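You operate a simulated robot arm through the tools that you are given. There is no shell and no other tool. Be economical: measure what you need, move in short steps, check, and stop when the job is done.

The job below is to be done with a simulated two-armed robot. You get a single attempt, and the scene is never put back.

## Task
Pick up the pink gift bag with one hand, pass it to the other hand and put it on the top of the folding table. Put one of the plastic knob nuts from the cart top on the second shelf from the bottom from the top. Do these in any order. Set down upright: pink gift bag.

Only the result counts: the job must be done as asked and must still hold three seconds after the hand-in. Knocking over, shifting, dropping, spilling or breaking anything else fails it.

## Robot
Two 7-joint arms with two-finger grippers on one trunk, on a base that drives. Base frame: it is fixed to the floor where the robot stands at the start and does not move with it; the origin is under the middle of the robot, x ahead of it, y to its left, z up; the surface under the hand at the start is at about z = 1120. Readings come in mm, degrees, newtons and seconds.
The left shoulder is at the start at [24, 218, 1180], the right one opposite. With the tool pointing down near the work surface each hand reaches from about 100 to 720 mm from the robot's upright axis, wherever it stands, measured 20 degrees to its own side. Places, roughly: pink gift bag (20x11x30 cm) [600, -100, 800]; plastic knob nut [750, -3000, 750]; second shelf from the bottom [700, -700, 700]; top of the folding table [-800, 800, 700]. Payload 2.2 kg a hand.
The TCP of each hand is the grasp point between the finger pads, 19 mm short of the fingertips. In the tool frame z runs along the fingers and y along their closing line. The gripper opens to 116 mm. The gripper's body begins 70 mm behind the TCP.
Orientation is that of the tool frame in the base frame, as a unit quaternion [w, x, y, z]. With the fingers straight down and closing along the base's y, the tool's x points along the base's -x, its y along +y and its z along -z.

## Interface
- The arms move only by the tool send_rows. It takes "left_deltas", "right_deltas" or both (then of equal length, played together; a hand with none holds still); each is a list of rows, each a list of 3 entries, a list of its own where there are three numbers: the shift along the tool's x, y, z in mm, then the turn, a rotation vector about the tool's x, y, z in degrees, then the finger opening in mm, from 0 to 116. In form: [[[dx, dy, dz], [ax, ay, az], fingers], ...]. A call has 1 to 20 rows; each row shifts and turns the commanded pose from where the row before left it, along the tool's axes as they then stand. Rows are played at 5 a second. More than 50 mm and 8.6 degrees between two rows, or a gripper value outside its range, and nothing of the call is played. A pose out of reach is approached as far as the arm can. The call stops where the force on the tool passes 40 N (or 10 N more than at its start, if that is more) or the arm is blocked; 0.2 s more then pass. Each finger halts on what it meets, pressing with about 28 N; the grip force reading is that of the motor and also rises with nothing between the fingers. The clock runs only during rows and for 0.2 s after the last one: add rows that do not move to give the fingers time. The reply holds the time, the measured pose of the TCP, the force on the tool along the base axes, the opening and the grip force, in the units named above and with some noise, with the torque about the TCP (base axes, N m) and any sound that the robot's microphone picked up.
- Cameras (640 x 400 px; columns grow to the right, rows downward): "scene" is now at [116.9, 40.5, 1337.6]; the picture's right is [0.40, -0.92, 0.00], its down [-0.72, -0.31, -0.61] and it looks along [0.56, 0.24, -0.79] (base axes); focal length 214 px, centre (320, 200). "left" rides on the left gripper at [69, 15, -97] in its tool frame; the picture's right is [-0.21, 0.98, 0.00], its down [-0.76, -0.17, -0.63] and it looks along [-0.62, -0.14, 0.77] (tool axes); focal length 251 px, centre (320, 200). "right" rides on the right gripper at [69, -15, -97] in its tool frame; the picture's right is [0.21, 0.98, 0.00], its down [-0.76, 0.17, -0.63] and it looks along [-0.62, 0.14, 0.77] (tool axes); focal length 251 px, centre (320, 200). There is no depth. A picture from a camera that has moved, and an enlarged one, comes with that camera's place and axes in the base frame and with its lens. The place of the scene camera against the robot may be out by one fixed shift of up to 18 mm in any direction.
- capture(camera): a new picture of that camera. The clock stands still meanwhile.
- lift_body(by): slides the trunk up (or, below 0, down) by that many mm; the arms and the scene camera ride with it, the base frame stays. It gives what a move gives, with no picture.
- drive_base(legs): drives the robot by 1 to 6 legs, each [ahead, left, turn to the left] in mm, mm and degrees, along the robot's own axes; the way and the turn of a leg run together, so that a leg with both is an arc; at most 1500 mm and 180 degrees a leg. The arms and the cameras ride along, it lands a little off, and it stops where it bumps. It gives what a move gives.
- turn_head(pan, tilt): turns the head with the scene camera to pan (to the left, within 80 degrees either way) and tilt (down, from -29 to 69), counted from straight ahead of the robot. It gives what a move gives.
- inspect(camera, box): a new picture of the part [left, top, right, bottom] of that camera's present view, enlarged. The clock stands still meanwhile.
- hand_in(): hands the job in; it is judged then, once.

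Work in short steps. Places have to be worked out from the pictures, the camera data and where the tool is seen: move nearer, look again, correct. Check each grasp and each placing, and mend what went wrong. You have 165 turns and 130 pictures in all, those below and enlarged ones among them. Open the grippers and draw the arms clear of the work before you hand the job in, unless the task says otherwise; then end with one line.

The tools are called after "Request:" by a JSON object that holds its "fn" and its "kwargs". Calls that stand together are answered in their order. send_rows: Moves the arms, as the interface text tells. Its arguments: {"type":"object","properties":{"left_deltas":{"type":"array"},"right_deltas":{"type":"array"}},"required":[]} The other tools are called the same way: lift_body (by) slides the trunk up or down; drive_base (legs) drives the base; turn_head (pan, tilt) turns the head that bears the scene camera; capture (camera) takes a picture; inspect (camera, box) takes an enlarged picture of a part of a camera's view; hand_in () hands the job in.

At the start:

```text
time: 0.0
left_tcp_pos: [386.5, 108.3, 1082.9]
left_tcp_rot: [-0.001, -0.001, 1.0, -0.001]
left_force: [-1.0, 0.0, 0.2]
left_torque: [-0.02, -0.01, 0.01]
left_opening: 115.8
left_grip_force: 0.1
right_tcp_pos: [462.9, -290.9, 1127.8]
right_tcp_rot: [-0.001, -0.001, 1.0, 0.0]
right_force: [-0.2, 0.9, -0.7]
right_torque: [0.03, -0.01, 0.0]
right_opening: 116.0
right_grip_force: 0.0
trunk travel left (down, up): [-325.0, 165.0]
robot x, y, heading: [-1.2, -0.1, 0.1]
head pan, tilt: [23.4, 51.9]
```

scene: 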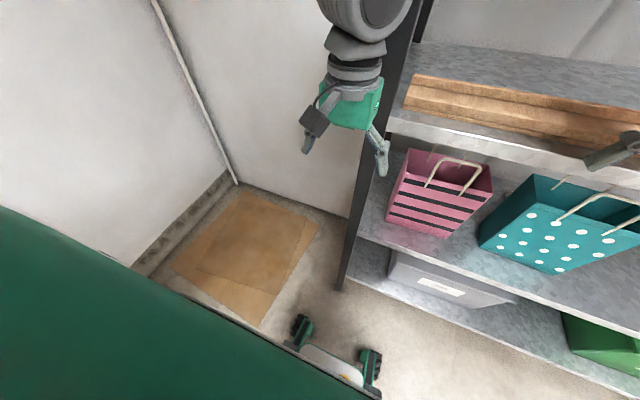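
right: 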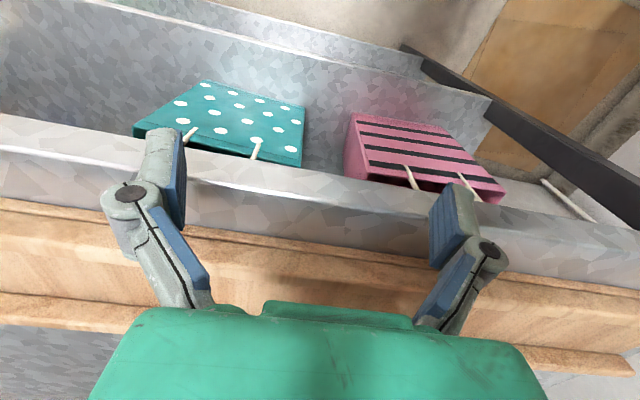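
left: 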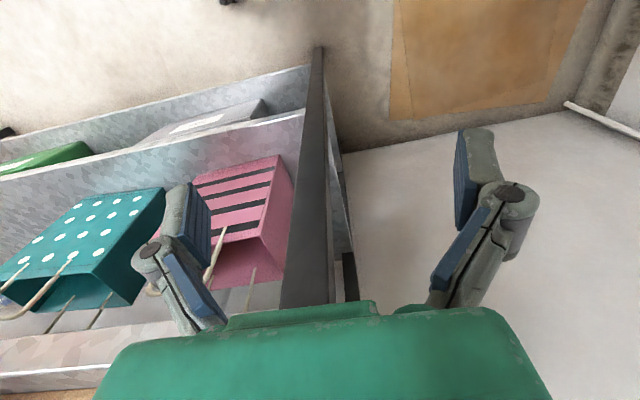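

The pink bag stands on a shelf under an upper board. I'll look around with the head to map the scene first.

Request:
{"fn": "turn_head", "kwargs": {"pan": -20, "tilt": 35}}

Request:
{"fn": "capture", "kwargs": {"camera": "scene"}}

Request:
{"fn": "turn_head", "kwargs": {"pan": -80, "tilt": 20}}

Request:
{"fn": "capture", "kwargs": {"camera": "scene"}}

Request:
{"fn": "turn_head", "kwargs": {"pan": 80, "tilt": 30}}

Request:
{"fn": "capture", "kwargs": {"camera": "scene"}}

```text
time: 1.1
left_tcp_pos: [383.8, 100.6, 1083.6]
left_tcp_rot: [0.001, 0.0, 1.0, 0.001]
left_force: [0.4, 0.1, 0.8]
left_torque: [0.02, -0.01, -0.03]
left_opening: 116.1
left_grip_force: 0.0
right_tcp_pos: [459.0, -297.3, 1127.5]
right_tcp_rot: [0.001, 0.0, 1.0, 0.003]
right_force: [-1.0, -0.7, 0.2]
right_torque: [0.06, -0.01, 0.02]
right_opening: 115.9
right_grip_force: 0.1
trunk travel left (down, up): [-325.0, 165.0]
robot x, y, heading: [-4.2, -2.4, 0.1]
head pan, tilt: [-20.0, 35.0]
```

```text
126 pictures are left
camera scene: at [130.8, -26.9, 1361.7], right [-0.34, -0.94, 0.0], down [-0.54, 0.2, -0.82], along [0.77, -0.28, -0.58], focal length 214 px, centre (320, 200)
```

scene: 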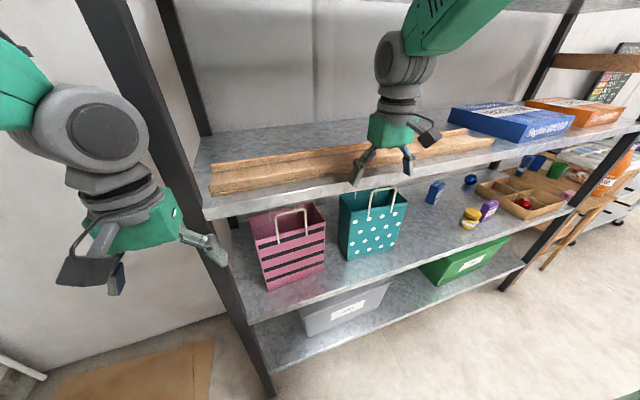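

```text
time: 2.4
left_tcp_pos: [384.7, 104.1, 1083.9]
left_tcp_rot: [0.001, 0.0, 1.0, 0.001]
left_force: [-0.5, -0.9, 0.2]
left_torque: [0.02, -0.02, 0.02]
left_opening: 115.8
left_grip_force: 0.0
right_tcp_pos: [459.6, -292.1, 1128.0]
right_tcp_rot: [0.001, 0.0, 1.0, 0.001]
right_force: [0.2, 0.2, 0.1]
right_torque: [0.0, 0.03, 0.02]
right_opening: 115.8
right_grip_force: 0.1
trunk travel left (down, up): [-325.0, 165.0]
robot x, y, heading: [-1.0, -1.0, -0.2]
head pan, tilt: [-80.0, 20.0]
```

```text
125 pictures are left
camera scene: at [64.2, -84.5, 1385.9], right [-0.98, -0.17, 0.0], down [-0.06, 0.34, -0.94], along [0.16, -0.93, -0.34], focal length 214 px, centre (320, 200)
```

scene: 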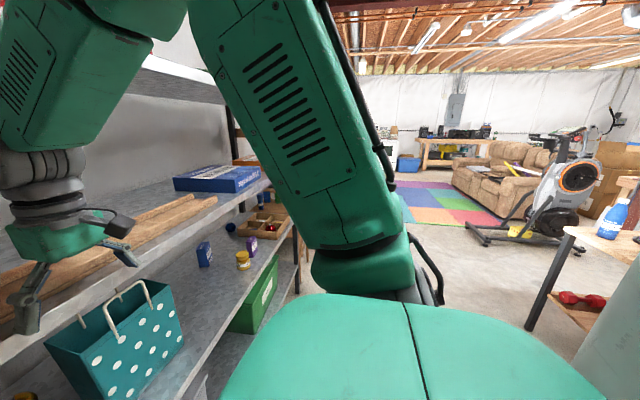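

```text
time: 4.9
left_tcp_pos: [384.5, 104.7, 1083.0]
left_tcp_rot: [0.0, 0.0, 1.0, 0.0]
left_force: [0.1, -0.7, 0.1]
left_torque: [-0.02, 0.01, -0.01]
left_opening: 116.1
left_grip_force: 0.0
right_tcp_pos: [459.3, -293.4, 1128.0]
right_tcp_rot: [0.001, 0.0, 1.0, 0.001]
right_force: [-0.5, 0.4, 0.0]
right_torque: [0.02, 0.02, 0.0]
right_opening: 115.9
right_grip_force: 0.1
trunk travel left (down, up): [-325.0, 165.0]
robot x, y, heading: [-2.8, -1.9, 0.2]
head pan, tilt: [80.0, 30.0]
```

```text
124 pictures are left
camera scene: at [63.6, 96.2, 1370.0], right [0.98, -0.17, 0.0], down [-0.09, -0.49, -0.87], along [0.15, 0.85, -0.5], focal length 214 px, centre (320, 200)
```

scene: 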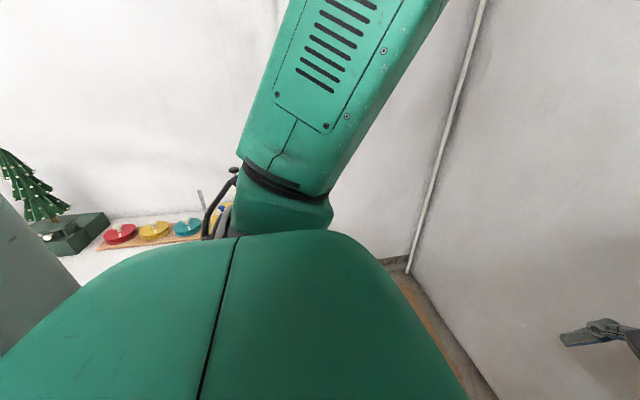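

I have the layout: a shelf unit ahead (the bag is on the second shelf), with a table behind left. I'll look closely at the bag.

Request:
{"fn": "turn_head", "kwargs": {"pan": 0, "tilt": 40}}

Request:
{"fn": "capture", "kwargs": {"camera": "scene"}}

Request:
{"fn": "inspect", "kwargs": {"camera": "scene", "box": [240, 160, 440, 285]}}

```text
time: 6.4
left_tcp_pos: [384.1, 104.5, 1084.4]
left_tcp_rot: [0.001, -0.001, 1.0, 0.001]
left_force: [-0.7, -0.5, -0.1]
left_torque: [0.0, 0.02, 0.0]
left_opening: 116.0
left_grip_force: 0.0
right_tcp_pos: [459.5, -293.4, 1128.4]
right_tcp_rot: [0.001, 0.0, 1.0, 0.001]
right_force: [0.4, -0.5, -0.5]
right_torque: [-0.02, -0.01, -0.01]
right_opening: 115.9
right_grip_force: 0.0
trunk travel left (down, up): [-325.0, 165.0]
robot x, y, heading: [-1.1, -1.0, -0.1]
head pan, tilt: [0.0, 40.0]
```

```text
123 pictures are left
camera scene: at [132.9, 7.1, 1354.3], right [0.0, -1.0, 0.0], down [-0.65, 0.0, -0.76], along [0.76, 0.0, -0.65], focal length 214 px, centre (320, 200)
```

scene: 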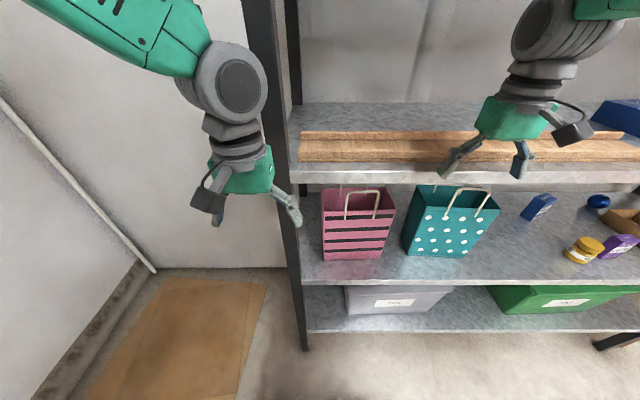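

```text
3.20 times, centred on (340, 222) of scene
camera zoom: at [132.9, 7.1, 1354.3], right [0.0, -1.0, 0.0], down [-0.65, 0.0, -0.76], along [0.76, 0.0, -0.65], focal length 686 px, centre (256, 128)
```

zoom: 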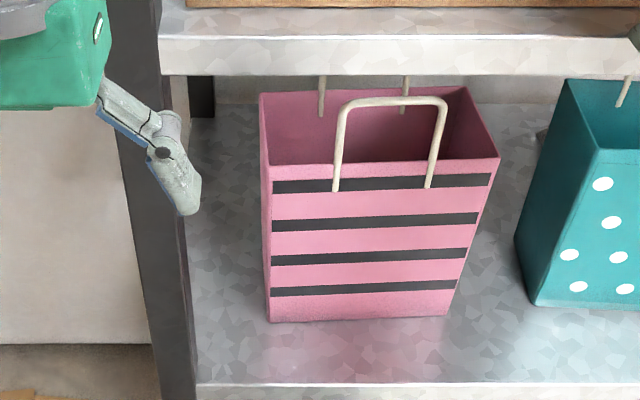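

Estimates: bag front face at x≈575, y −10…−205, rim z≈937, shelf z≈685. The front handle arch is about 90 mm wide with its top at z≈1000, and the upper shelf's lip bottom is about 1083. Plan: the right hand goes in horizontally and squeezes both legs of the front handle. I back off a little, lower the trunk and tip the right hand forward.

Request:
{"fn": "drive_base", "kwargs": {"legs": [[-100, 0, 0]]}}

Request:
{"fn": "lift_body", "kwargs": {"by": -180}}

Request:
{"fn": "send_rows", "kwargs": {"right_deltas": [[[0, 0, 0], [0, -8.2, 0], 116], [[0, 0, 0], [0, -8.2, 0], 116], [[0, 0, 0], [0, -8.2, 0], 116], [[0, 0, 0], [0, -8.2, 0], 116], [[0, 0, 0], [0, -8.2, 0], 116], [[0, 0, 0], [0, -8.2, 0], 116], [[0, 0, 0], [0, -8.2, 0], 116], [[0, 0, 0], [0, -8.2, 0], 116], [[0, 0, 0], [0, -8.2, 0], 116], [[0, 0, 0], [0, -8.2, 0], 116], [[0, 0, 0], [0, -8, 0], 116]]}}

Request:
{"fn": "turn_head", "kwargs": {"pan": -10, "tilt": 25}}

Request:
{"fn": "capture", "kwargs": {"camera": "scene"}}

Request:
{"fn": "capture", "kwargs": {"camera": "right"}}

```text
time: 7.5
left_tcp_pos: [283.9, 105.1, 1085.7]
left_tcp_rot: [0.001, 0.0, 1.0, 0.0]
left_force: [-0.6, 0.0, 0.3]
left_torque: [0.01, -0.06, 0.01]
left_opening: 116.1
left_grip_force: 0.0
right_tcp_pos: [360.7, -293.3, 1128.9]
right_tcp_rot: [0.001, 0.0, 1.0, 0.002]
right_force: [-1.5, -0.4, -0.3]
right_torque: [-0.01, -0.06, 0.01]
right_opening: 116.0
right_grip_force: 0.1
trunk travel left (down, up): [-325.0, 165.0]
robot x, y, heading: [-99.3, -0.5, -0.3]
head pan, tilt: [0.0, 40.0]
```

```text
time: 9.5
left_tcp_pos: [282.8, 104.1, 906.1]
left_tcp_rot: [0.002, 0.0, 1.0, 0.001]
left_force: [0.2, 0.3, -0.7]
left_torque: [-0.02, 0.02, -0.01]
left_opening: 115.9
left_grip_force: 0.0
right_tcp_pos: [358.6, -292.6, 950.0]
right_tcp_rot: [0.002, 0.0, 1.0, 0.001]
right_force: [0.8, 0.0, 0.5]
right_torque: [-0.01, -0.01, 0.03]
right_opening: 116.2
right_grip_force: 0.0
trunk travel left (down, up): [-145.0, 345.0]
robot x, y, heading: [-96.6, 3.5, 0.3]
head pan, tilt: [0.0, 40.0]
```

```text
time: 11.9
left_tcp_pos: [283.0, 103.1, 904.7]
left_tcp_rot: [0.001, 0.0, 1.0, 0.001]
left_force: [-0.1, -0.6, 0.5]
left_torque: [0.0, 0.02, 0.0]
left_opening: 115.8
left_grip_force: 0.1
right_tcp_pos: [399.3, -365.1, 1006.3]
right_tcp_rot: [0.695, 0.016, 0.718, 0.017]
right_force: [1.1, -1.1, -0.4]
right_torque: [-0.01, 0.0, 0.01]
right_opening: 115.7
right_grip_force: 0.1
right hand out of reach, approached as far as the arm can: row 3, 7, 8, 9, 10, 11
trunk travel left (down, up): [-145.0, 345.0]
robot x, y, heading: [-95.2, -3.7, -0.1]
head pan, tilt: [0.0, 40.0]
```

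```text
time: 12.7
left_tcp_pos: [282.8, 104.1, 904.5]
left_tcp_rot: [0.003, 0.0, 1.0, 0.001]
left_force: [-0.1, -0.3, -0.8]
left_torque: [0.0, 0.03, 0.0]
left_opening: 116.0
left_grip_force: 0.1
right_tcp_pos: [397.1, -366.3, 1003.1]
right_tcp_rot: [0.692, 0.017, 0.722, 0.015]
right_force: [0.2, 0.1, 0.9]
right_torque: [-0.02, 0.04, 0.03]
right_opening: 115.8
right_grip_force: 0.0
trunk travel left (down, up): [-145.0, 345.0]
robot x, y, heading: [-94.1, -1.7, 0.2]
head pan, tilt: [-10.0, 25.0]
```

```text
121 pictures are left
camera scene: at [39.8, -9.0, 1197.6], right [-0.17, -0.98, 0.0], down [-0.42, 0.07, -0.9], along [0.89, -0.16, -0.43], focal length 214 px, centre (320, 200)
```

scene: 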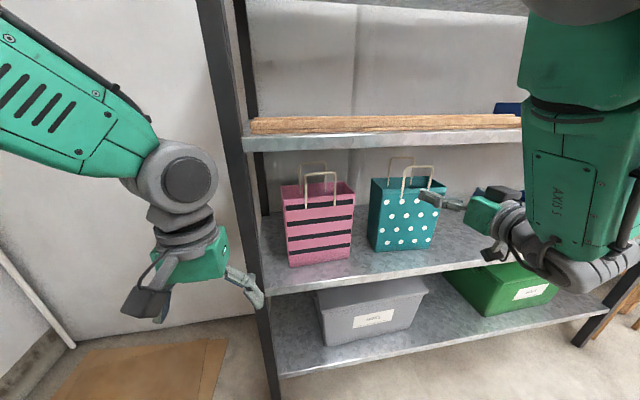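

```text
120 pictures are left
camera right: at [299.5, -378.7, 937.8], right [-0.01, 0.99, -0.17], down [-0.6, 0.13, 0.79], along [0.8, 0.11, 0.59], focal length 251 px, centre (320, 200)
```

right: 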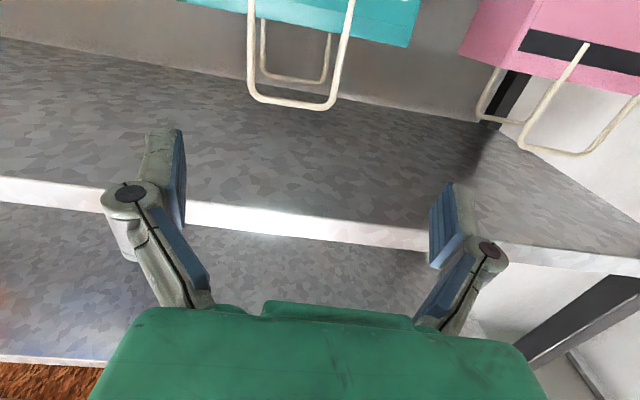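

The hand is now horizontal (the arm drifted a bit because the pose was too close in). I'll zoom in on the bag handles to refine the position.

Request:
{"fn": "inspect", "kwargs": {"camera": "scene", "box": [250, 130, 410, 230]}}

Request:
{"fn": "send_rows", "kwargs": {"right_deltas": [[[0, 0, 10], [0, 0, 0], 116], [[0, 20, 0], [0, 0, 0], 116]]}}

```text
4.00 times, centred on (330, 180) of scene
camera zoom: at [39.8, -9.0, 1197.6], right [-0.17, -0.98, 0.0], down [-0.42, 0.07, -0.9], along [0.89, -0.16, -0.43], focal length 858 px, centre (280, 280)
```

zoom: 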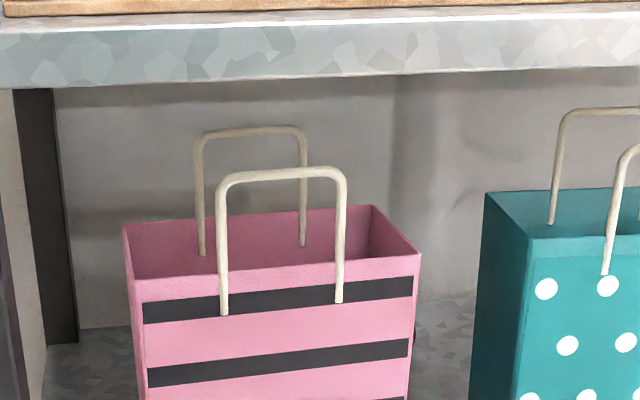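

```text
time: 13.3
left_tcp_pos: [283.8, 103.9, 905.4]
left_tcp_rot: [0.002, 0.001, 1.0, 0.001]
left_force: [-0.3, -1.1, -1.0]
left_torque: [0.0, 0.02, 0.05]
left_opening: 116.2
left_grip_force: 0.2
right_tcp_pos: [405.8, -363.9, 997.9]
right_tcp_rot: [0.688, 0.003, 0.726, 0.002]
right_force: [-0.5, 0.2, -0.2]
right_torque: [0.0, 0.01, -0.01]
right_opening: 116.0
right_grip_force: 0.0
right hand out of reach, approached as far as the arm can: row 1, 2
trunk travel left (down, up): [-145.0, 345.0]
robot x, y, heading: [-98.9, -1.3, -0.1]
head pan, tilt: [-10.0, 25.0]
```

Refined: front handle at x≈581, legs y −65…−153 (88 mm apart), bar z≈1015, rim z≈945. I bring the right hand in front of it at x≈480, y −109, z 985.

Request:
{"fn": "send_rows", "kwargs": {"right_deltas": [[[-9, 41, 28], [0, 0, 0], 116], [[-9, 41, 28], [0, 0, 0], 116], [[-9, 41, 28], [0, 0, 0], 116], [[-8, 41, 27], [0, 0, 0], 116], [[0, 0, 0], [0, 0, 0], 116]]}}

Request:
{"fn": "capture", "kwargs": {"camera": "scene"}}

Request:
{"fn": "capture", "kwargs": {"camera": "right"}}

```text
refused: row 1 steps farther than a row can; nothing moved
```

```text
118 pictures are left
camera scene: at [40.1, -11.0, 1197.5], right [-0.17, -0.98, 0.0], down [-0.42, 0.08, -0.9], along [0.89, -0.16, -0.43], focal length 214 px, centre (320, 200)
```

scene: 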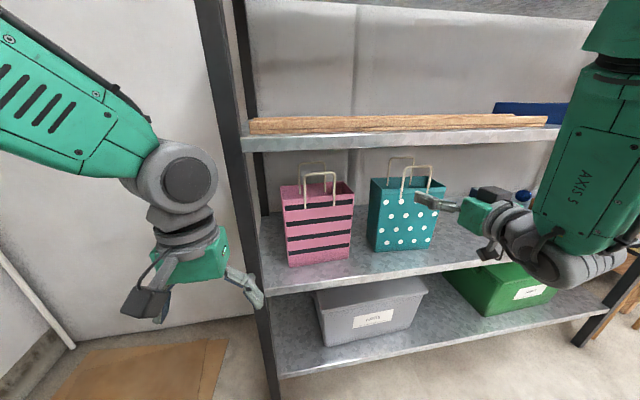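

```text
117 pictures are left
camera right: at [306.7, -379.1, 933.6], right [-0.01, 0.98, -0.21], down [-0.59, 0.16, 0.79], along [0.81, 0.13, 0.58], focal length 251 px, centre (320, 200)
```

right: 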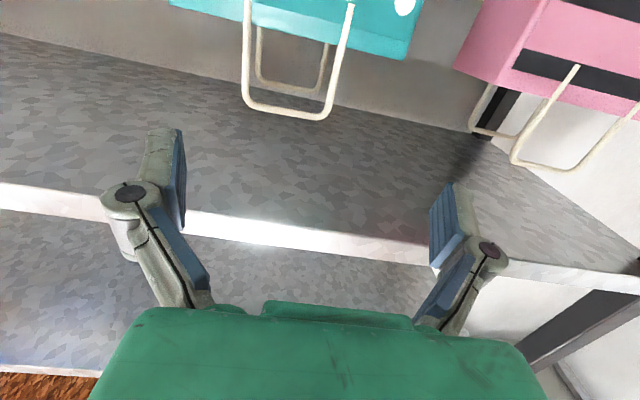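

Row was slightly over 50 mm; I resend with smaller steps, going forward first.

Request:
{"fn": "send_rows", "kwargs": {"right_deltas": [[[-5, 0, 30], [0, 0, 0], 116], [[-5, 10, 30], [0, 0, 0], 116], [[-5, 25, 20], [0, 0, 0], 116], [[-5, 30, 10], [0, 0, 0], 116], [[-5, 35, 10], [0, 0, 0], 116], [[-5, 35, 10], [0, 0, 0], 116], [[-5, 29, 1], [0, 0, 0], 116], [[0, 0, 0], [0, 0, 0], 116]]}}

Request:
{"fn": "capture", "kwargs": {"camera": "scene"}}

Request:
{"fn": "capture", "kwargs": {"camera": "right"}}

```text
time: 14.8
left_tcp_pos: [280.4, 103.6, 905.9]
left_tcp_rot: [0.004, 0.002, 1.0, 0.002]
left_force: [-0.2, -0.5, -0.5]
left_torque: [0.01, -0.02, 0.01]
left_opening: 115.8
left_grip_force: 0.2
right_tcp_pos: [495.0, -326.1, 1075.5]
right_tcp_rot: [0.672, 0.017, 0.74, 0.006]
right_force: [-1.0, -3.9, -9.3]
right_torque: [-0.4, -0.14, 0.2]
right_opening: 114.0
right_grip_force: 0.1
right hand out of reach, approached as far as the arm can: row 1, 2, 3, 4, 5, 6, 7
trunk travel left (down, up): [-145.0, 345.0]
robot x, y, heading: [-95.7, -3.0, 0.0]
head pan, tilt: [-10.0, 25.0]
stopped in row 7 (right hand): the force on the tool passed its limit at 62 N (the readings are from after the stop); the commanded pose is now the measured one
```

```text
116 pictures are left
camera scene: at [40.0, -12.5, 1197.5], right [-0.17, -0.98, 0.0], down [-0.42, 0.08, -0.9], along [0.89, -0.16, -0.43], focal length 214 px, centre (320, 200)
```

scene: 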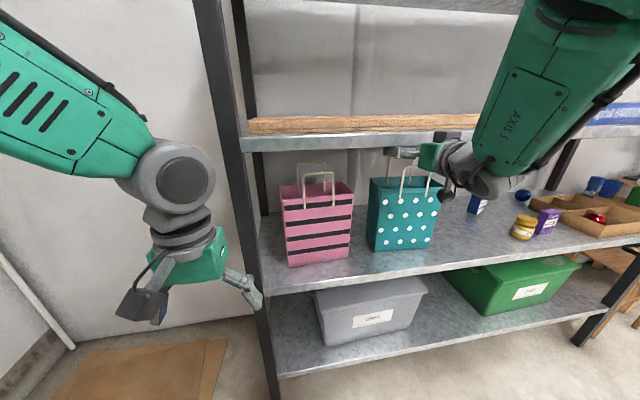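

```text
115 pictures are left
camera right: at [393.2, -338.2, 1015.2], right [0.0, 0.98, -0.18], down [-0.55, 0.15, 0.82], along [0.83, 0.1, 0.55], focal length 251 px, centre (320, 200)
```

right: 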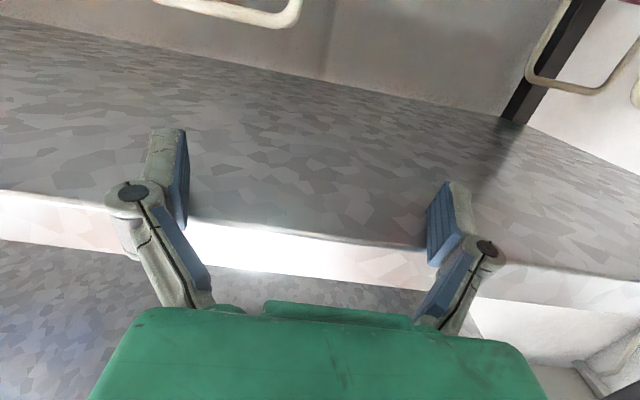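

The arm's wrist is near its limit, so it drifted up and touched the upper lip. I lower slightly, back the base off for a more extended arm, and will use a ~25–30° downward pitch instead.

Request:
{"fn": "send_rows", "kwargs": {"right_deltas": [[[15, 0, -10], [0, 0, 0], 116], [[15, 0, -10], [0, 0, 0], 116]]}}

Request:
{"fn": "drive_base", "kwargs": {"legs": [[-120, 0, 0]]}}

Request:
{"fn": "send_rows", "kwargs": {"right_deltas": [[[10, 10, 0], [0, 7, 0], 116], [[10, 20, 0], [0, 7, 0], 116], [[10, 30, 0], [0, 7, 0], 116], [[10, 30, 0], [0, 0, 0], 116], [[0, 0, 0], [0, 0, 0], 116]]}}

Request:
{"fn": "capture", "kwargs": {"camera": "scene"}}

```text
time: 15.4
left_tcp_pos: [281.1, 105.3, 906.7]
left_tcp_rot: [0.003, 0.0, 1.0, -0.001]
left_force: [0.9, -0.2, -0.4]
left_torque: [0.0, -0.04, 0.0]
left_opening: 115.8
left_grip_force: 0.1
right_tcp_pos: [470.2, -331.3, 1061.5]
right_tcp_rot: [0.678, 0.021, 0.735, 0.013]
right_force: [1.3, -0.2, 0.5]
right_torque: [0.02, 0.0, 0.02]
right_opening: 115.9
right_grip_force: 0.1
right hand out of reach, approached as far as the arm can: row 2
trunk travel left (down, up): [-145.0, 345.0]
robot x, y, heading: [-99.1, -1.5, -0.1]
head pan, tilt: [-10.0, 25.0]
```

```text
time: 16.6
left_tcp_pos: [157.7, 105.7, 906.2]
left_tcp_rot: [0.004, 0.0, 1.0, 0.002]
left_force: [-0.9, 0.5, 0.7]
left_torque: [-0.04, -0.02, -0.01]
left_opening: 116.1
left_grip_force: 0.1
right_tcp_pos: [349.9, -332.4, 1057.5]
right_tcp_rot: [0.675, 0.022, 0.738, 0.012]
right_force: [0.2, -0.8, 0.6]
right_torque: [-0.05, 0.02, -0.01]
right_opening: 116.0
right_grip_force: 0.0
trunk travel left (down, up): [-145.0, 345.0]
robot x, y, heading: [-221.5, -3.3, 0.1]
head pan, tilt: [-10.0, 25.0]
```

```text
time: 17.8
left_tcp_pos: [158.0, 106.8, 906.6]
left_tcp_rot: [0.004, -0.001, 1.0, 0.0]
left_force: [0.6, 0.5, 0.7]
left_torque: [-0.01, 0.03, -0.02]
left_opening: 115.9
left_grip_force: 0.1
right_tcp_pos: [338.4, -241.3, 1025.0]
right_tcp_rot: [0.53, 0.024, 0.848, 0.019]
right_force: [0.4, 0.0, 0.3]
right_torque: [0.0, -0.01, -0.01]
right_opening: 116.1
right_grip_force: 0.0
trunk travel left (down, up): [-145.0, 345.0]
robot x, y, heading: [-217.5, 1.3, 0.2]
head pan, tilt: [-10.0, 25.0]
```

```text
114 pictures are left
camera scene: at [-81.9, -7.4, 1197.6], right [-0.17, -0.98, 0.0], down [-0.42, 0.07, -0.91], along [0.89, -0.16, -0.43], focal length 214 px, centre (320, 200)
```

scene: 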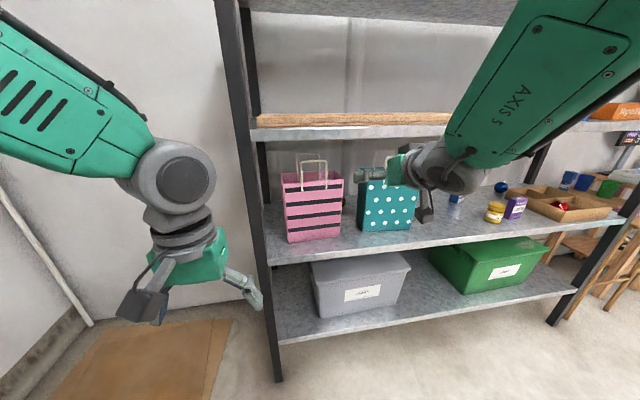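

Within reach now with 26° pitch. I align roll/yaw and shift to y −109, z 985 with the hand well in front of the shelf.

Request:
{"fn": "send_rows", "kwargs": {"right_deltas": [[[-1, 33, 25], [-1.25, 0, -4.3], 116], [[-1, 33, 25], [0, 0, 0], 116], [[-1, 33, 25], [0, 0, 0], 116], [[-1, 33, 25], [0, 0, 0], 116], [[0, 0, 0], [0, 0, 0], 116]]}}

Request:
{"fn": "inspect", "kwargs": {"camera": "scene", "box": [230, 110, 430, 235]}}

Request:
{"fn": "capture", "kwargs": {"camera": "right"}}

```text
time: 19.0
left_tcp_pos: [156.4, 106.4, 905.8]
left_tcp_rot: [0.005, 0.0, 1.0, 0.0]
left_force: [-0.1, -0.4, -0.2]
left_torque: [0.0, 0.0, 0.02]
left_opening: 116.0
left_grip_force: 0.1
right_tcp_pos: [444.7, -163.0, 1035.8]
right_tcp_rot: [0.533, -0.009, 0.846, 0.022]
right_force: [1.1, -0.8, 0.3]
right_torque: [0.02, 0.0, 0.01]
right_opening: 116.1
right_grip_force: 0.1
right hand out of reach, approached as far as the arm can: row 2, 3, 4
trunk travel left (down, up): [-145.0, 345.0]
robot x, y, heading: [-219.2, 3.2, 0.0]
head pan, tilt: [-10.0, 25.0]
```

```text
3.20 times, centred on (330, 172) of scene
camera zoom: at [-82.1, -7.3, 1197.7], right [-0.17, -0.99, 0.0], down [-0.42, 0.07, -0.91], along [0.89, -0.16, -0.43], focal length 686 px, centre (288, 288)
```

zoom: 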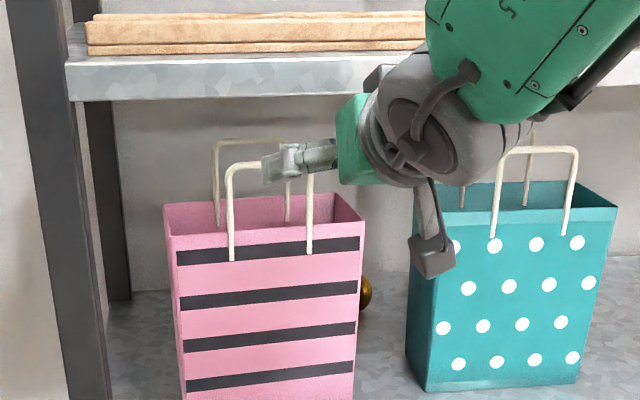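

```text
112 pictures are left
camera right: at [329.5, -182.0, 1015.6], right [-0.13, 0.98, -0.17], down [-0.25, 0.13, 0.96], along [0.96, 0.17, 0.23], focal length 251 px, centre (320, 200)
```

right: 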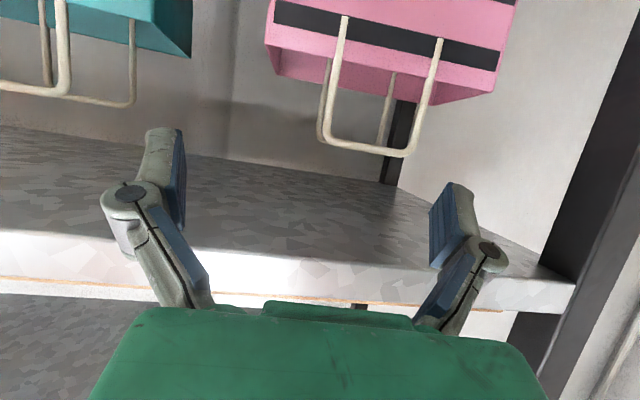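

The straight-ahead pose at this lateral spot is out of reach. I'll back up slightly, turn the base left 15° so the bag falls on the right arm's side, and lower the trunk so the forearm is flatter.

Request:
{"fn": "drive_base", "kwargs": {"legs": [[-100, 0, 0], [0, 0, 15]]}}

Request:
{"fn": "lift_body", "kwargs": {"by": -120}}

Request:
{"fn": "send_rows", "kwargs": {"right_deltas": [[[-18, 0, -9], [0, 0, 0], 116], [[-18, 0, -9], [0, 0, 0], 116], [[0, 0, 0], [0, 0, 0], 116]]}}

Request:
{"fn": "capture", "kwargs": {"camera": "scene"}}

```text
time: 21.0
left_tcp_pos: [19.7, 195.4, 907.0]
left_tcp_rot: [0.004, -0.129, 0.992, 0.003]
left_force: [-0.2, 0.3, 0.6]
left_torque: [-0.01, -0.02, 0.01]
left_opening: 115.9
left_grip_force: 0.1
right_tcp_pos: [366.4, 6.9, 1027.8]
right_tcp_rot: [0.52, -0.115, 0.842, 0.089]
right_force: [0.3, 0.0, -0.8]
right_torque: [0.03, -0.04, -0.01]
right_opening: 116.3
right_grip_force: 0.0
trunk travel left (down, up): [-145.0, 345.0]
robot x, y, heading: [-313.9, -1.4, 14.6]
head pan, tilt: [-10.0, 25.0]
```

```text
time: 22.5
left_tcp_pos: [16.7, 197.2, 787.4]
left_tcp_rot: [0.006, -0.129, 0.992, 0.002]
left_force: [-0.2, -0.6, 0.2]
left_torque: [0.02, 0.02, -0.01]
left_opening: 116.2
left_grip_force: 0.0
right_tcp_pos: [365.5, 6.1, 911.1]
right_tcp_rot: [0.52, -0.113, 0.842, 0.091]
right_force: [-0.4, -0.2, 0.5]
right_torque: [-0.01, -0.02, -0.04]
right_opening: 116.0
right_grip_force: 0.0
trunk travel left (down, up): [-25.0, 465.0]
robot x, y, heading: [-316.7, -1.6, 14.7]
head pan, tilt: [-10.0, 25.0]
```

```text
time: 23.3
left_tcp_pos: [15.9, 198.1, 788.0]
left_tcp_rot: [0.006, -0.129, 0.992, 0.001]
left_force: [-0.3, 0.1, -1.5]
left_torque: [-0.03, 0.03, -0.05]
left_opening: 116.0
left_grip_force: 0.0
right_tcp_pos: [365.2, 6.7, 951.0]
right_tcp_rot: [0.52, -0.117, 0.841, 0.088]
right_force: [-0.2, -0.3, 0.4]
right_torque: [0.0, 0.01, 0.02]
right_opening: 116.4
right_grip_force: 0.0
trunk travel left (down, up): [-25.0, 465.0]
robot x, y, heading: [-316.9, -0.7, 14.7]
head pan, tilt: [-10.0, 25.0]
```

```text
111 pictures are left
camera scene: at [-180.9, 26.4, 1077.6], right [0.08, -1.0, 0.0], down [-0.42, -0.04, -0.9], along [0.9, 0.08, -0.43], focal length 214 px, centre (320, 200)
```

scene: 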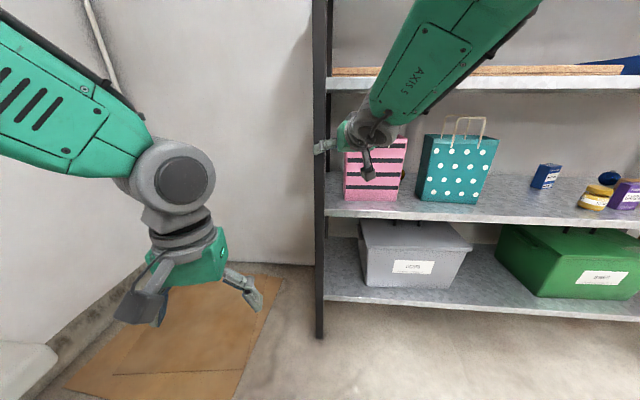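

Now the hand is more central; I rotate the yaw back to straight +x and move toward (420, −109, 985).

Request:
{"fn": "send_rows", "kwargs": {"right_deltas": [[[0, 0, 0], [6.95, -0.2, 3.4], 116], [[0, 0, 0], [6.95, -0.2, 3.4], 116], [[-14, -29, 9], [0, 0, 0], 116], [[-14, -29, 9], [0, 0, 0], 116], [[-14, -29, 9], [0, 0, 0], 116], [[-14, -29, 9], [0, 0, 0], 116], [[0, 0, 0], [0, 0, 0], 116]]}}

Request:
{"fn": "capture", "kwargs": {"camera": "scene"}}

Request:
{"fn": "capture", "kwargs": {"camera": "right"}}

```text
time: 24.9
left_tcp_pos: [16.6, 196.6, 787.6]
left_tcp_rot: [0.005, -0.129, 0.992, 0.001]
left_force: [0.5, 0.3, -0.6]
left_torque: [0.03, 0.02, 0.01]
left_opening: 115.9
left_grip_force: 0.0
right_tcp_pos: [447.5, -143.2, 1011.0]
right_tcp_rot: [0.528, -0.001, 0.849, 0.017]
right_force: [-0.5, -0.3, -0.4]
right_torque: [0.0, -0.02, 0.0]
right_opening: 116.2
right_grip_force: 0.0
right hand out of reach, approached as far as the arm can: row 1, 2
trunk travel left (down, up): [-25.0, 465.0]
robot x, y, heading: [-317.3, 2.1, 14.8]
head pan, tilt: [-10.0, 25.0]
```

```text
110 pictures are left
camera scene: at [-180.2, 24.5, 1077.6], right [0.08, -1.0, 0.0], down [-0.42, -0.03, -0.9], along [0.9, 0.08, -0.43], focal length 214 px, centre (320, 200)
```

scene: 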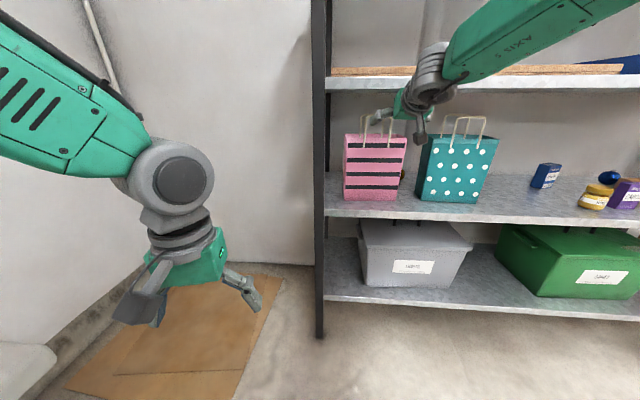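

```text
109 pictures are left
camera right: at [331.7, -161.4, 991.0], right [-0.11, 0.98, -0.17], down [-0.24, 0.13, 0.96], along [0.97, 0.15, 0.22], focal length 251 px, centre (320, 200)
```

right: 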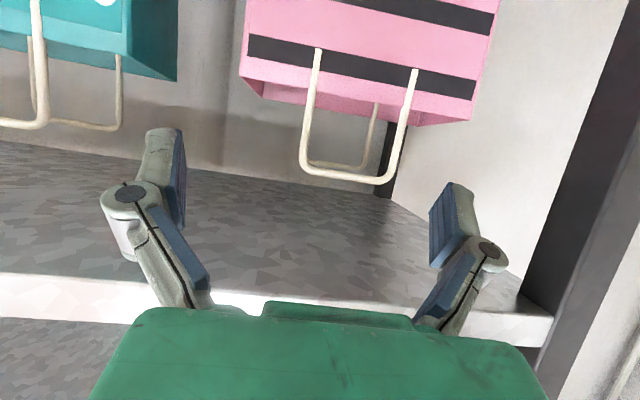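

In reach now. I'll zoom the right-hand camera view to measure the handle relative to the hand.

Request:
{"fn": "inspect", "kwargs": {"camera": "right", "box": [220, 0, 540, 200]}}

Request:
{"fn": "inspect", "kwargs": {"camera": "scene", "box": [320, 70, 480, 170]}}

```text
2.00 times, centred on (380, 100) of right
camera zoom: at [331.7, -161.4, 991.0], right [-0.11, 0.98, -0.17], down [-0.24, 0.13, 0.96], along [0.97, 0.15, 0.22], focal length 503 px, centre (200, 400)
```

zoom: 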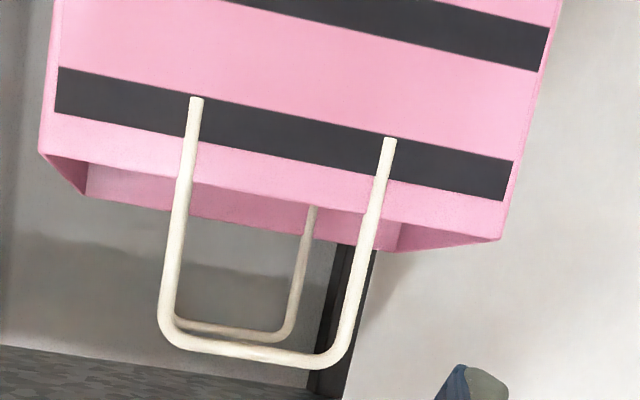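

```text
4.00 times, centred on (400, 120) of scene
camera zoom: at [-180.2, 24.5, 1077.6], right [0.08, -1.0, 0.0], down [-0.42, -0.03, -0.9], along [0.9, 0.08, -0.43], focal length 858 px, centre (0, 520)
```

zoom: 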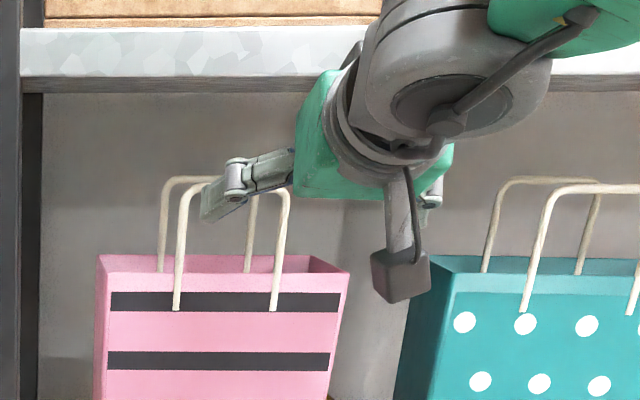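

Hand camera puts the handle near (558, −105), bar z≈1014, about 88 mm wide. I align y and z first, then check.

Request:
{"fn": "send_rows", "kwargs": {"right_deltas": [[[12, 19, 6], [0, 0, 0], 116], [[11, 19, 5], [0, 0, 0], 116], [[0, 0, 0], [0, 0, 0], 116]]}}

Request:
{"fn": "capture", "kwargs": {"camera": "right"}}

Request:
{"fn": "inspect", "kwargs": {"camera": "scene", "box": [320, 70, 480, 170]}}

```text
time: 25.7
left_tcp_pos: [16.4, 196.2, 787.8]
left_tcp_rot: [0.005, -0.128, 0.992, 0.001]
left_force: [0.2, -0.4, 0.0]
left_torque: [-0.01, -0.02, -0.03]
left_opening: 115.9
left_grip_force: 0.1
right_tcp_pos: [447.0, -104.7, 985.9]
right_tcp_rot: [0.528, -0.001, 0.849, 0.018]
right_force: [-0.3, 1.6, -0.1]
right_torque: [0.01, 0.01, 0.06]
right_opening: 116.1
right_grip_force: 0.2
trunk travel left (down, up): [-25.0, 465.0]
robot x, y, heading: [-319.5, -0.2, 14.5]
head pan, tilt: [-10.0, 25.0]
```

```text
106 pictures are left
camera right: at [331.4, -122.4, 966.2], right [-0.11, 0.98, -0.16], down [-0.24, 0.13, 0.96], along [0.97, 0.15, 0.22], focal length 251 px, centre (320, 200)
```

right: 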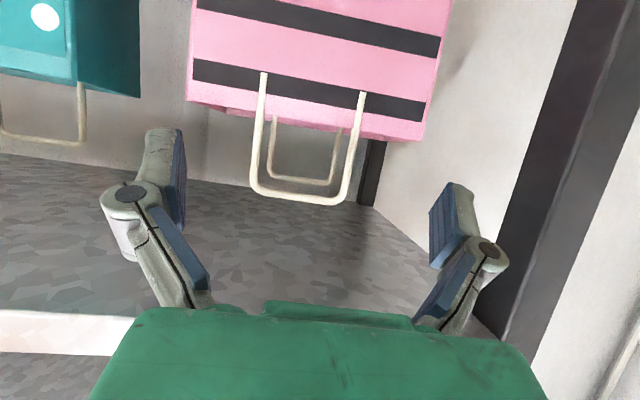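

```text
4.00 times, centred on (400, 120) of scene
camera zoom: at [-180.3, 25.0, 1077.6], right [0.08, -1.0, 0.0], down [-0.42, -0.04, -0.9], along [0.9, 0.08, -0.43], focal length 858 px, centre (0, 520)
```

zoom: 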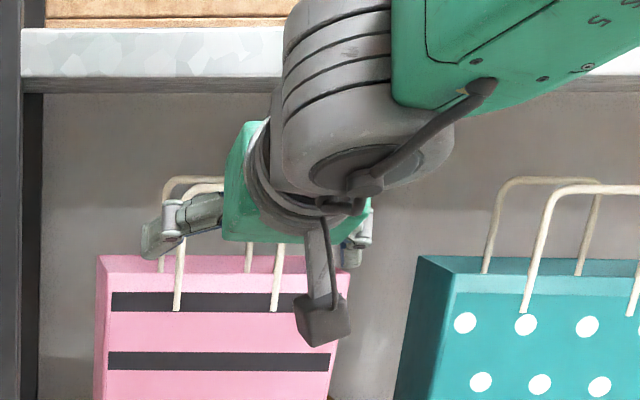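

Aligned laterally (handle centre y≈−106, x≈550). Moving in 75 mm, then look again.

Request:
{"fn": "send_rows", "kwargs": {"right_deltas": [[[-11, -1, 22.5], [0, 0, 0], 116], [[-11, -1, 22.5], [0, 0, 0], 116], [[-11, -1, 22.5], [0, 0, 0], 116], [[0, 0, 0], [0, 0, 0], 116]]}}

Request:
{"fn": "capture", "kwargs": {"camera": "right"}}

Request:
{"fn": "inspect", "kwargs": {"camera": "scene", "box": [320, 70, 480, 170]}}

```text
time: 26.7
left_tcp_pos: [15.0, 197.4, 788.9]
left_tcp_rot: [0.005, -0.128, 0.992, 0.001]
left_force: [-0.2, 0.3, -0.7]
left_torque: [-0.01, 0.01, -0.02]
left_opening: 116.0
left_grip_force: 0.1
right_tcp_pos: [522.2, -107.6, 986.5]
right_tcp_rot: [0.528, 0.0, 0.849, 0.017]
right_force: [0.3, -0.5, 0.6]
right_torque: [-0.03, -0.02, -0.01]
right_opening: 115.8
right_grip_force: 0.1
trunk travel left (down, up): [-25.0, 465.0]
robot x, y, heading: [-320.0, -2.9, 15.0]
head pan, tilt: [-10.0, 25.0]
```

```text
104 pictures are left
camera right: at [405.1, -124.0, 966.7], right [-0.11, 0.98, -0.16], down [-0.24, 0.13, 0.96], along [0.96, 0.15, 0.22], focal length 251 px, centre (320, 200)
```

right: 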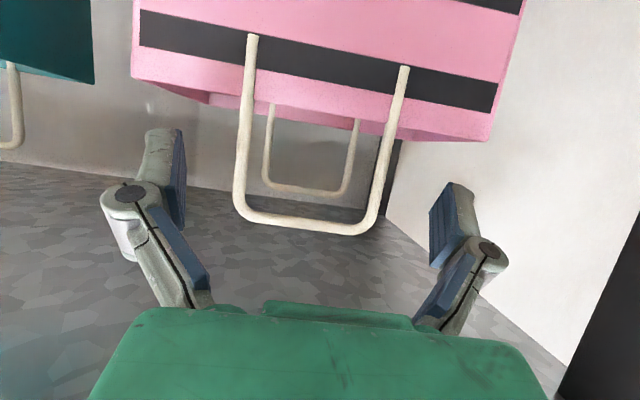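

```text
4.00 times, centred on (400, 120) of scene
camera zoom: at [-180.2, 24.9, 1077.6], right [0.08, -1.0, 0.0], down [-0.42, -0.04, -0.9], along [0.9, 0.08, -0.43], focal length 858 px, centre (0, 520)
```

zoom: 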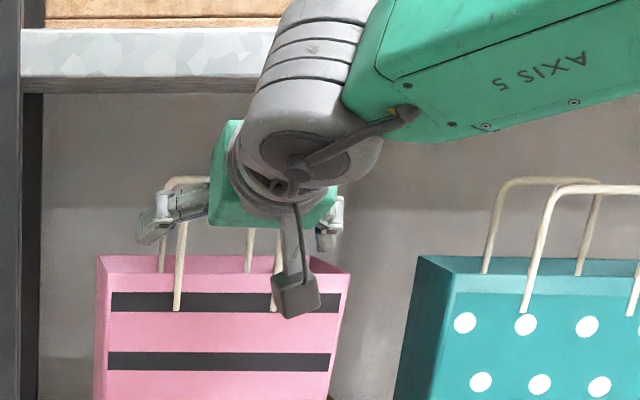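

Handle distance confirms x≈557, centre y≈−105. Advance 40 mm more and close on the two legs.

Request:
{"fn": "send_rows", "kwargs": {"right_deltas": [[[-9, 0.5, 18], [0, 0, 0], 116], [[-9, 0.5, 18], [0, 0, 0], 116], [[0, 0, 0], [0, 0, 0], 116]]}}

Request:
{"fn": "capture", "kwargs": {"camera": "right"}}

```text
time: 27.5
left_tcp_pos: [17.2, 197.1, 789.0]
left_tcp_rot: [0.006, -0.128, 0.992, 0.002]
left_force: [0.4, -0.9, 1.1]
left_torque: [0.02, -0.02, 0.03]
left_opening: 115.8
left_grip_force: 0.1
right_tcp_pos: [561.6, -105.0, 987.6]
right_tcp_rot: [0.528, -0.001, 0.849, 0.017]
right_force: [0.1, -0.2, 0.8]
right_torque: [0.02, 0.04, 0.02]
right_opening: 116.2
right_grip_force: 0.1
trunk travel left (down, up): [-25.0, 465.0]
robot x, y, heading: [-316.8, -1.1, 14.8]
head pan, tilt: [-10.0, 25.0]
```

```text
102 pictures are left
camera right: at [447.1, -122.3, 967.8], right [-0.11, 0.98, -0.16], down [-0.24, 0.13, 0.96], along [0.96, 0.15, 0.22], focal length 251 px, centre (320, 200)
```

right: 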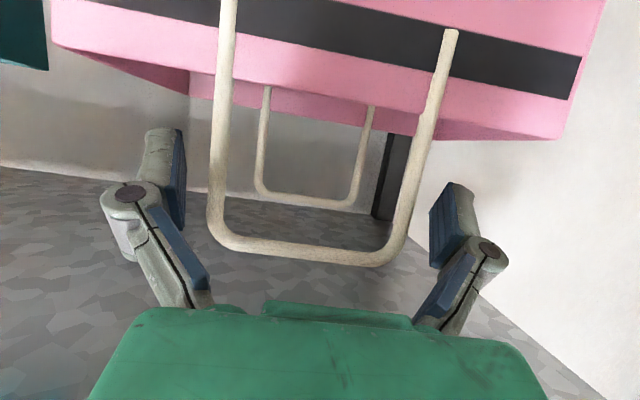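

The legs sit between the pads, about 10 mm short of the TCP. Small correction back and +y, then close gradually.

Request:
{"fn": "send_rows", "kwargs": {"right_deltas": [[[2, 2, -5], [0, 0, 0], 116], [[0, 0, 0], [0, 0, 0], 100], [[0, 0, 0], [0, 0, 0], 90], [[0, 0, 0], [0, 0, 0], 80], [[0, 0, 0], [0, 0, 0], 70], [[0, 0, 0], [0, 0, 0], 70]]}}

Request:
{"fn": "capture", "kwargs": {"camera": "right"}}

Request:
{"fn": "inspect", "kwargs": {"camera": "scene", "box": [320, 70, 480, 170]}}

```text
time: 28.9
left_tcp_pos: [15.7, 197.1, 788.2]
left_tcp_rot: [0.006, -0.129, 0.992, 0.002]
left_force: [-0.4, -0.1, -0.8]
left_torque: [0.01, -0.01, -0.01]
left_opening: 115.8
left_grip_force: 0.2
right_tcp_pos: [557.2, -100.2, 987.2]
right_tcp_rot: [0.528, -0.001, 0.849, 0.018]
right_force: [-0.6, 0.1, 1.1]
right_torque: [0.01, -0.04, 0.01]
right_opening: 89.3
right_grip_force: 28.0
trunk travel left (down, up): [-25.0, 465.0]
robot x, y, heading: [-319.0, -2.3, 14.8]
head pan, tilt: [-10.0, 25.0]
```

```text
101 pictures are left
camera right: at [441.6, -119.8, 968.2], right [-0.12, 0.98, -0.16], down [-0.24, 0.13, 0.96], along [0.96, 0.15, 0.22], focal length 251 px, centre (320, 200)
```

right: 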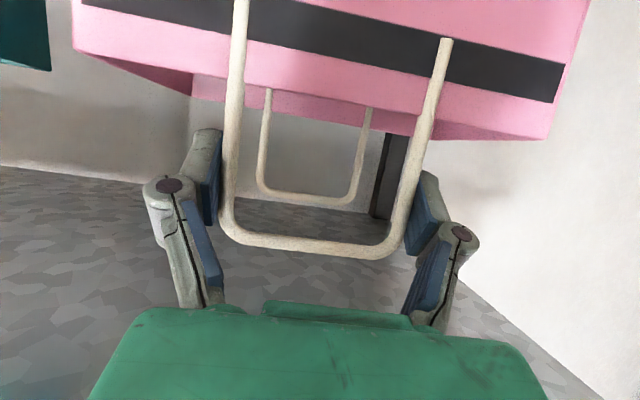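

```text
4.00 times, centred on (400, 120) of scene
camera zoom: at [-179.9, 25.2, 1077.5], right [0.08, -1.0, 0.0], down [-0.42, -0.04, -0.9], along [0.9, 0.08, -0.43], focal length 858 px, centre (0, 520)
```

zoom: 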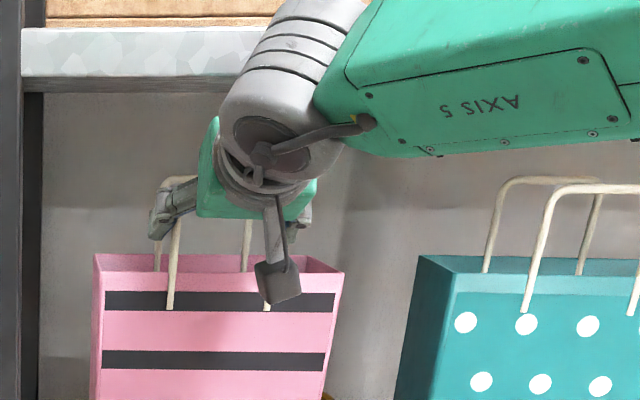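

Both legs are gripped (89 mm, 28 N). Lifting 20 mm and checking weight and tilt.

Request:
{"fn": "send_rows", "kwargs": {"right_deltas": [[[-4.5, 0, -2.2], [0, 0, 0], 70], [[-4.5, 0, -2.2], [0, 0, 0], 70], [[-4.5, 0, -2.2], [0, 0, 0], 70], [[-4.5, 0, -2.2], [0, 0, 0], 70], [[0, 0, 0], [0, 0, 0], 70]]}}

Request:
{"fn": "capture", "kwargs": {"camera": "scene"}}

Request:
{"fn": "capture", "kwargs": {"camera": "right"}}

```text
time: 29.9
left_tcp_pos: [14.5, 196.0, 789.0]
left_tcp_rot: [0.006, -0.129, 0.992, 0.001]
left_force: [0.7, -0.4, -0.3]
left_torque: [0.04, 0.01, 0.01]
left_opening: 115.7
left_grip_force: 0.0
right_tcp_pos: [554.7, -104.2, 997.4]
right_tcp_rot: [0.522, -0.003, 0.853, 0.015]
right_force: [-1.8, -1.4, -8.8]
right_torque: [0.01, -0.74, 0.13]
right_opening: 89.6
right_grip_force: 28.2
trunk travel left (down, up): [-25.0, 465.0]
robot x, y, heading: [-319.0, -4.1, 14.7]
head pan, tilt: [-10.0, 25.0]
stopped in row 4 (right hand): the force on the tool passed its limit at 46 N (the readings are from after the stop); the commanded pose is now the measured one
```

```text
99 pictures are left
camera scene: at [-178.8, 24.0, 1077.3], right [0.08, -1.0, 0.0], down [-0.43, -0.03, -0.9], along [0.9, 0.08, -0.43], focal length 214 px, centre (320, 200)
```

scene: 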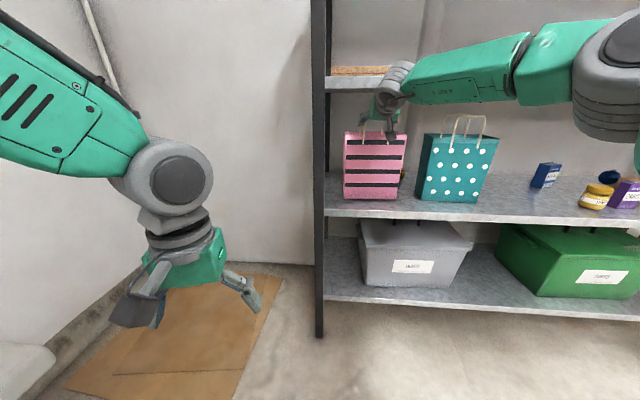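

```text
98 pictures are left
camera right: at [438.7, -121.9, 979.1], right [-0.12, 0.98, -0.17], down [-0.22, 0.14, 0.96], along [0.97, 0.15, 0.2], focal length 251 px, centre (320, 200)
```

right: 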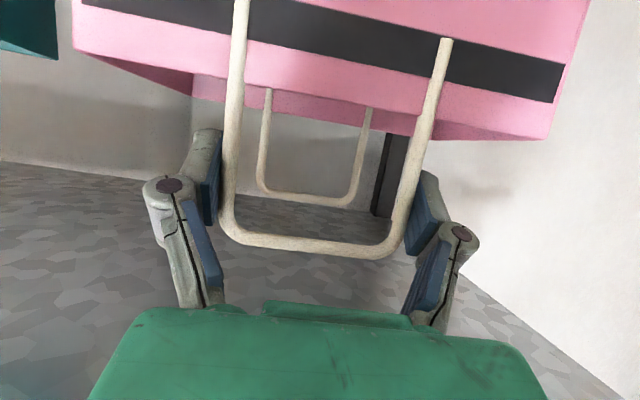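

The torque sign suggests the wrist touched the upper lip, so I can't lift higher here. I lower a few mm and drag the bag straight out ~80 mm until the wrist is clear of the lip.

Request:
{"fn": "send_rows", "kwargs": {"right_deltas": [[[4, 0, 2], [0, 0, 0], 70], [[6, 0, -13.4], [0, 0, 0], 70], [[6.5, 0, -13.4], [0, 0, 0], 70], [[6.5, 0, -13.4], [0, 0, 0], 70], [[0, 0, 0], [0, 0, 0], 70]]}}

Request:
{"fn": "capture", "kwargs": {"camera": "scene"}}

```text
time: 31.1
left_tcp_pos: [12.9, 196.1, 788.9]
left_tcp_rot: [0.007, -0.129, 0.992, 0.002]
left_force: [0.4, -0.2, 0.0]
left_torque: [-0.01, -0.02, 0.01]
left_opening: 116.0
left_grip_force: 0.0
right_tcp_pos: [509.3, -104.2, 996.3]
right_tcp_rot: [0.524, -0.003, 0.852, 0.016]
right_force: [-0.2, -0.9, -1.2]
right_torque: [-0.01, 0.04, 0.01]
right_opening: 89.2
right_grip_force: 27.7
trunk travel left (down, up): [-25.0, 465.0]
robot x, y, heading: [-318.2, -5.0, 15.0]
head pan, tilt: [-10.0, 25.0]
```

```text
97 pictures are left
camera scene: at [-179.9, 24.8, 1077.4], right [0.08, -1.0, 0.0], down [-0.43, -0.04, -0.9], along [0.9, 0.08, -0.43], focal length 214 px, centre (320, 200)
```

scene: 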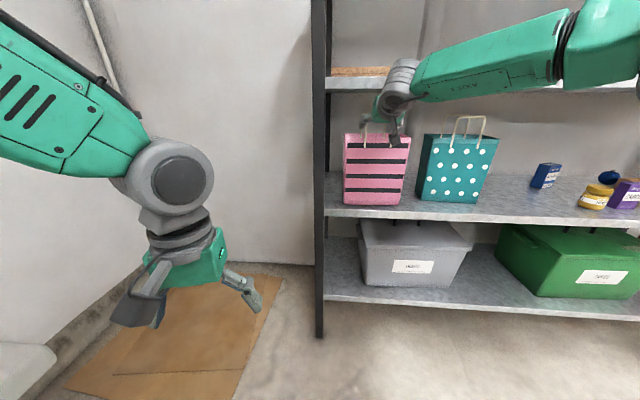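

The bag weighs ~1 N and comes along, held firmly. I continue out and then lift.

Request:
{"fn": "send_rows", "kwargs": {"right_deltas": [[[6.5, 0, -13.4], [0, 0, 0], 70], [[6.5, 0, -13.4], [0, 0, 0], 70], [[6.5, 0, -13.4], [0, 0, 0], 70], [[-9, 0, -4.5], [0, 0, 0], 70], [[-9, 0, -4.5], [0, 0, 0], 70], [[-9, 0, -4.5], [0, 0, 0], 70], [[0, 0, 0], [0, 0, 0], 70]]}}

Request:
{"fn": "capture", "kwargs": {"camera": "scene"}}

```text
time: 32.7
left_tcp_pos: [14.1, 196.4, 789.3]
left_tcp_rot: [0.008, -0.128, 0.992, 0.002]
left_force: [0.5, -0.5, 0.5]
left_torque: [-0.01, 0.01, 0.01]
left_opening: 116.0
left_grip_force: 0.1
right_tcp_pos: [465.4, -106.4, 1027.7]
right_tcp_rot: [0.524, -0.002, 0.852, 0.015]
right_force: [-0.2, -0.7, -1.1]
right_torque: [0.02, 0.03, 0.01]
right_opening: 89.2
right_grip_force: 28.3
trunk travel left (down, up): [-25.0, 465.0]
robot x, y, heading: [-321.8, -0.7, 14.8]
head pan, tilt: [-10.0, 25.0]
```

```text
96 pictures are left
camera scene: at [-180.3, 24.6, 1077.5], right [0.08, -1.0, 0.0], down [-0.42, -0.04, -0.9], along [0.9, 0.08, -0.43], focal length 214 px, centre (320, 200)
```

scene: 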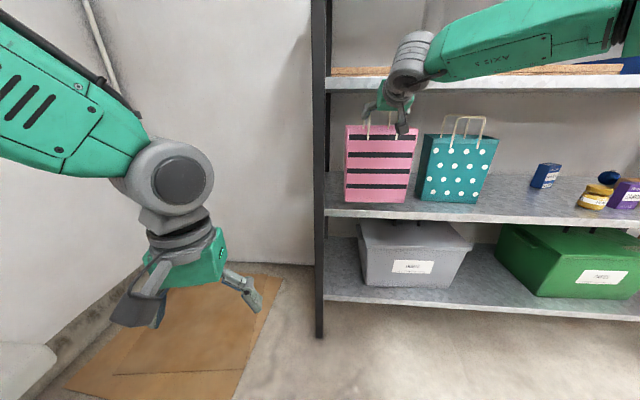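

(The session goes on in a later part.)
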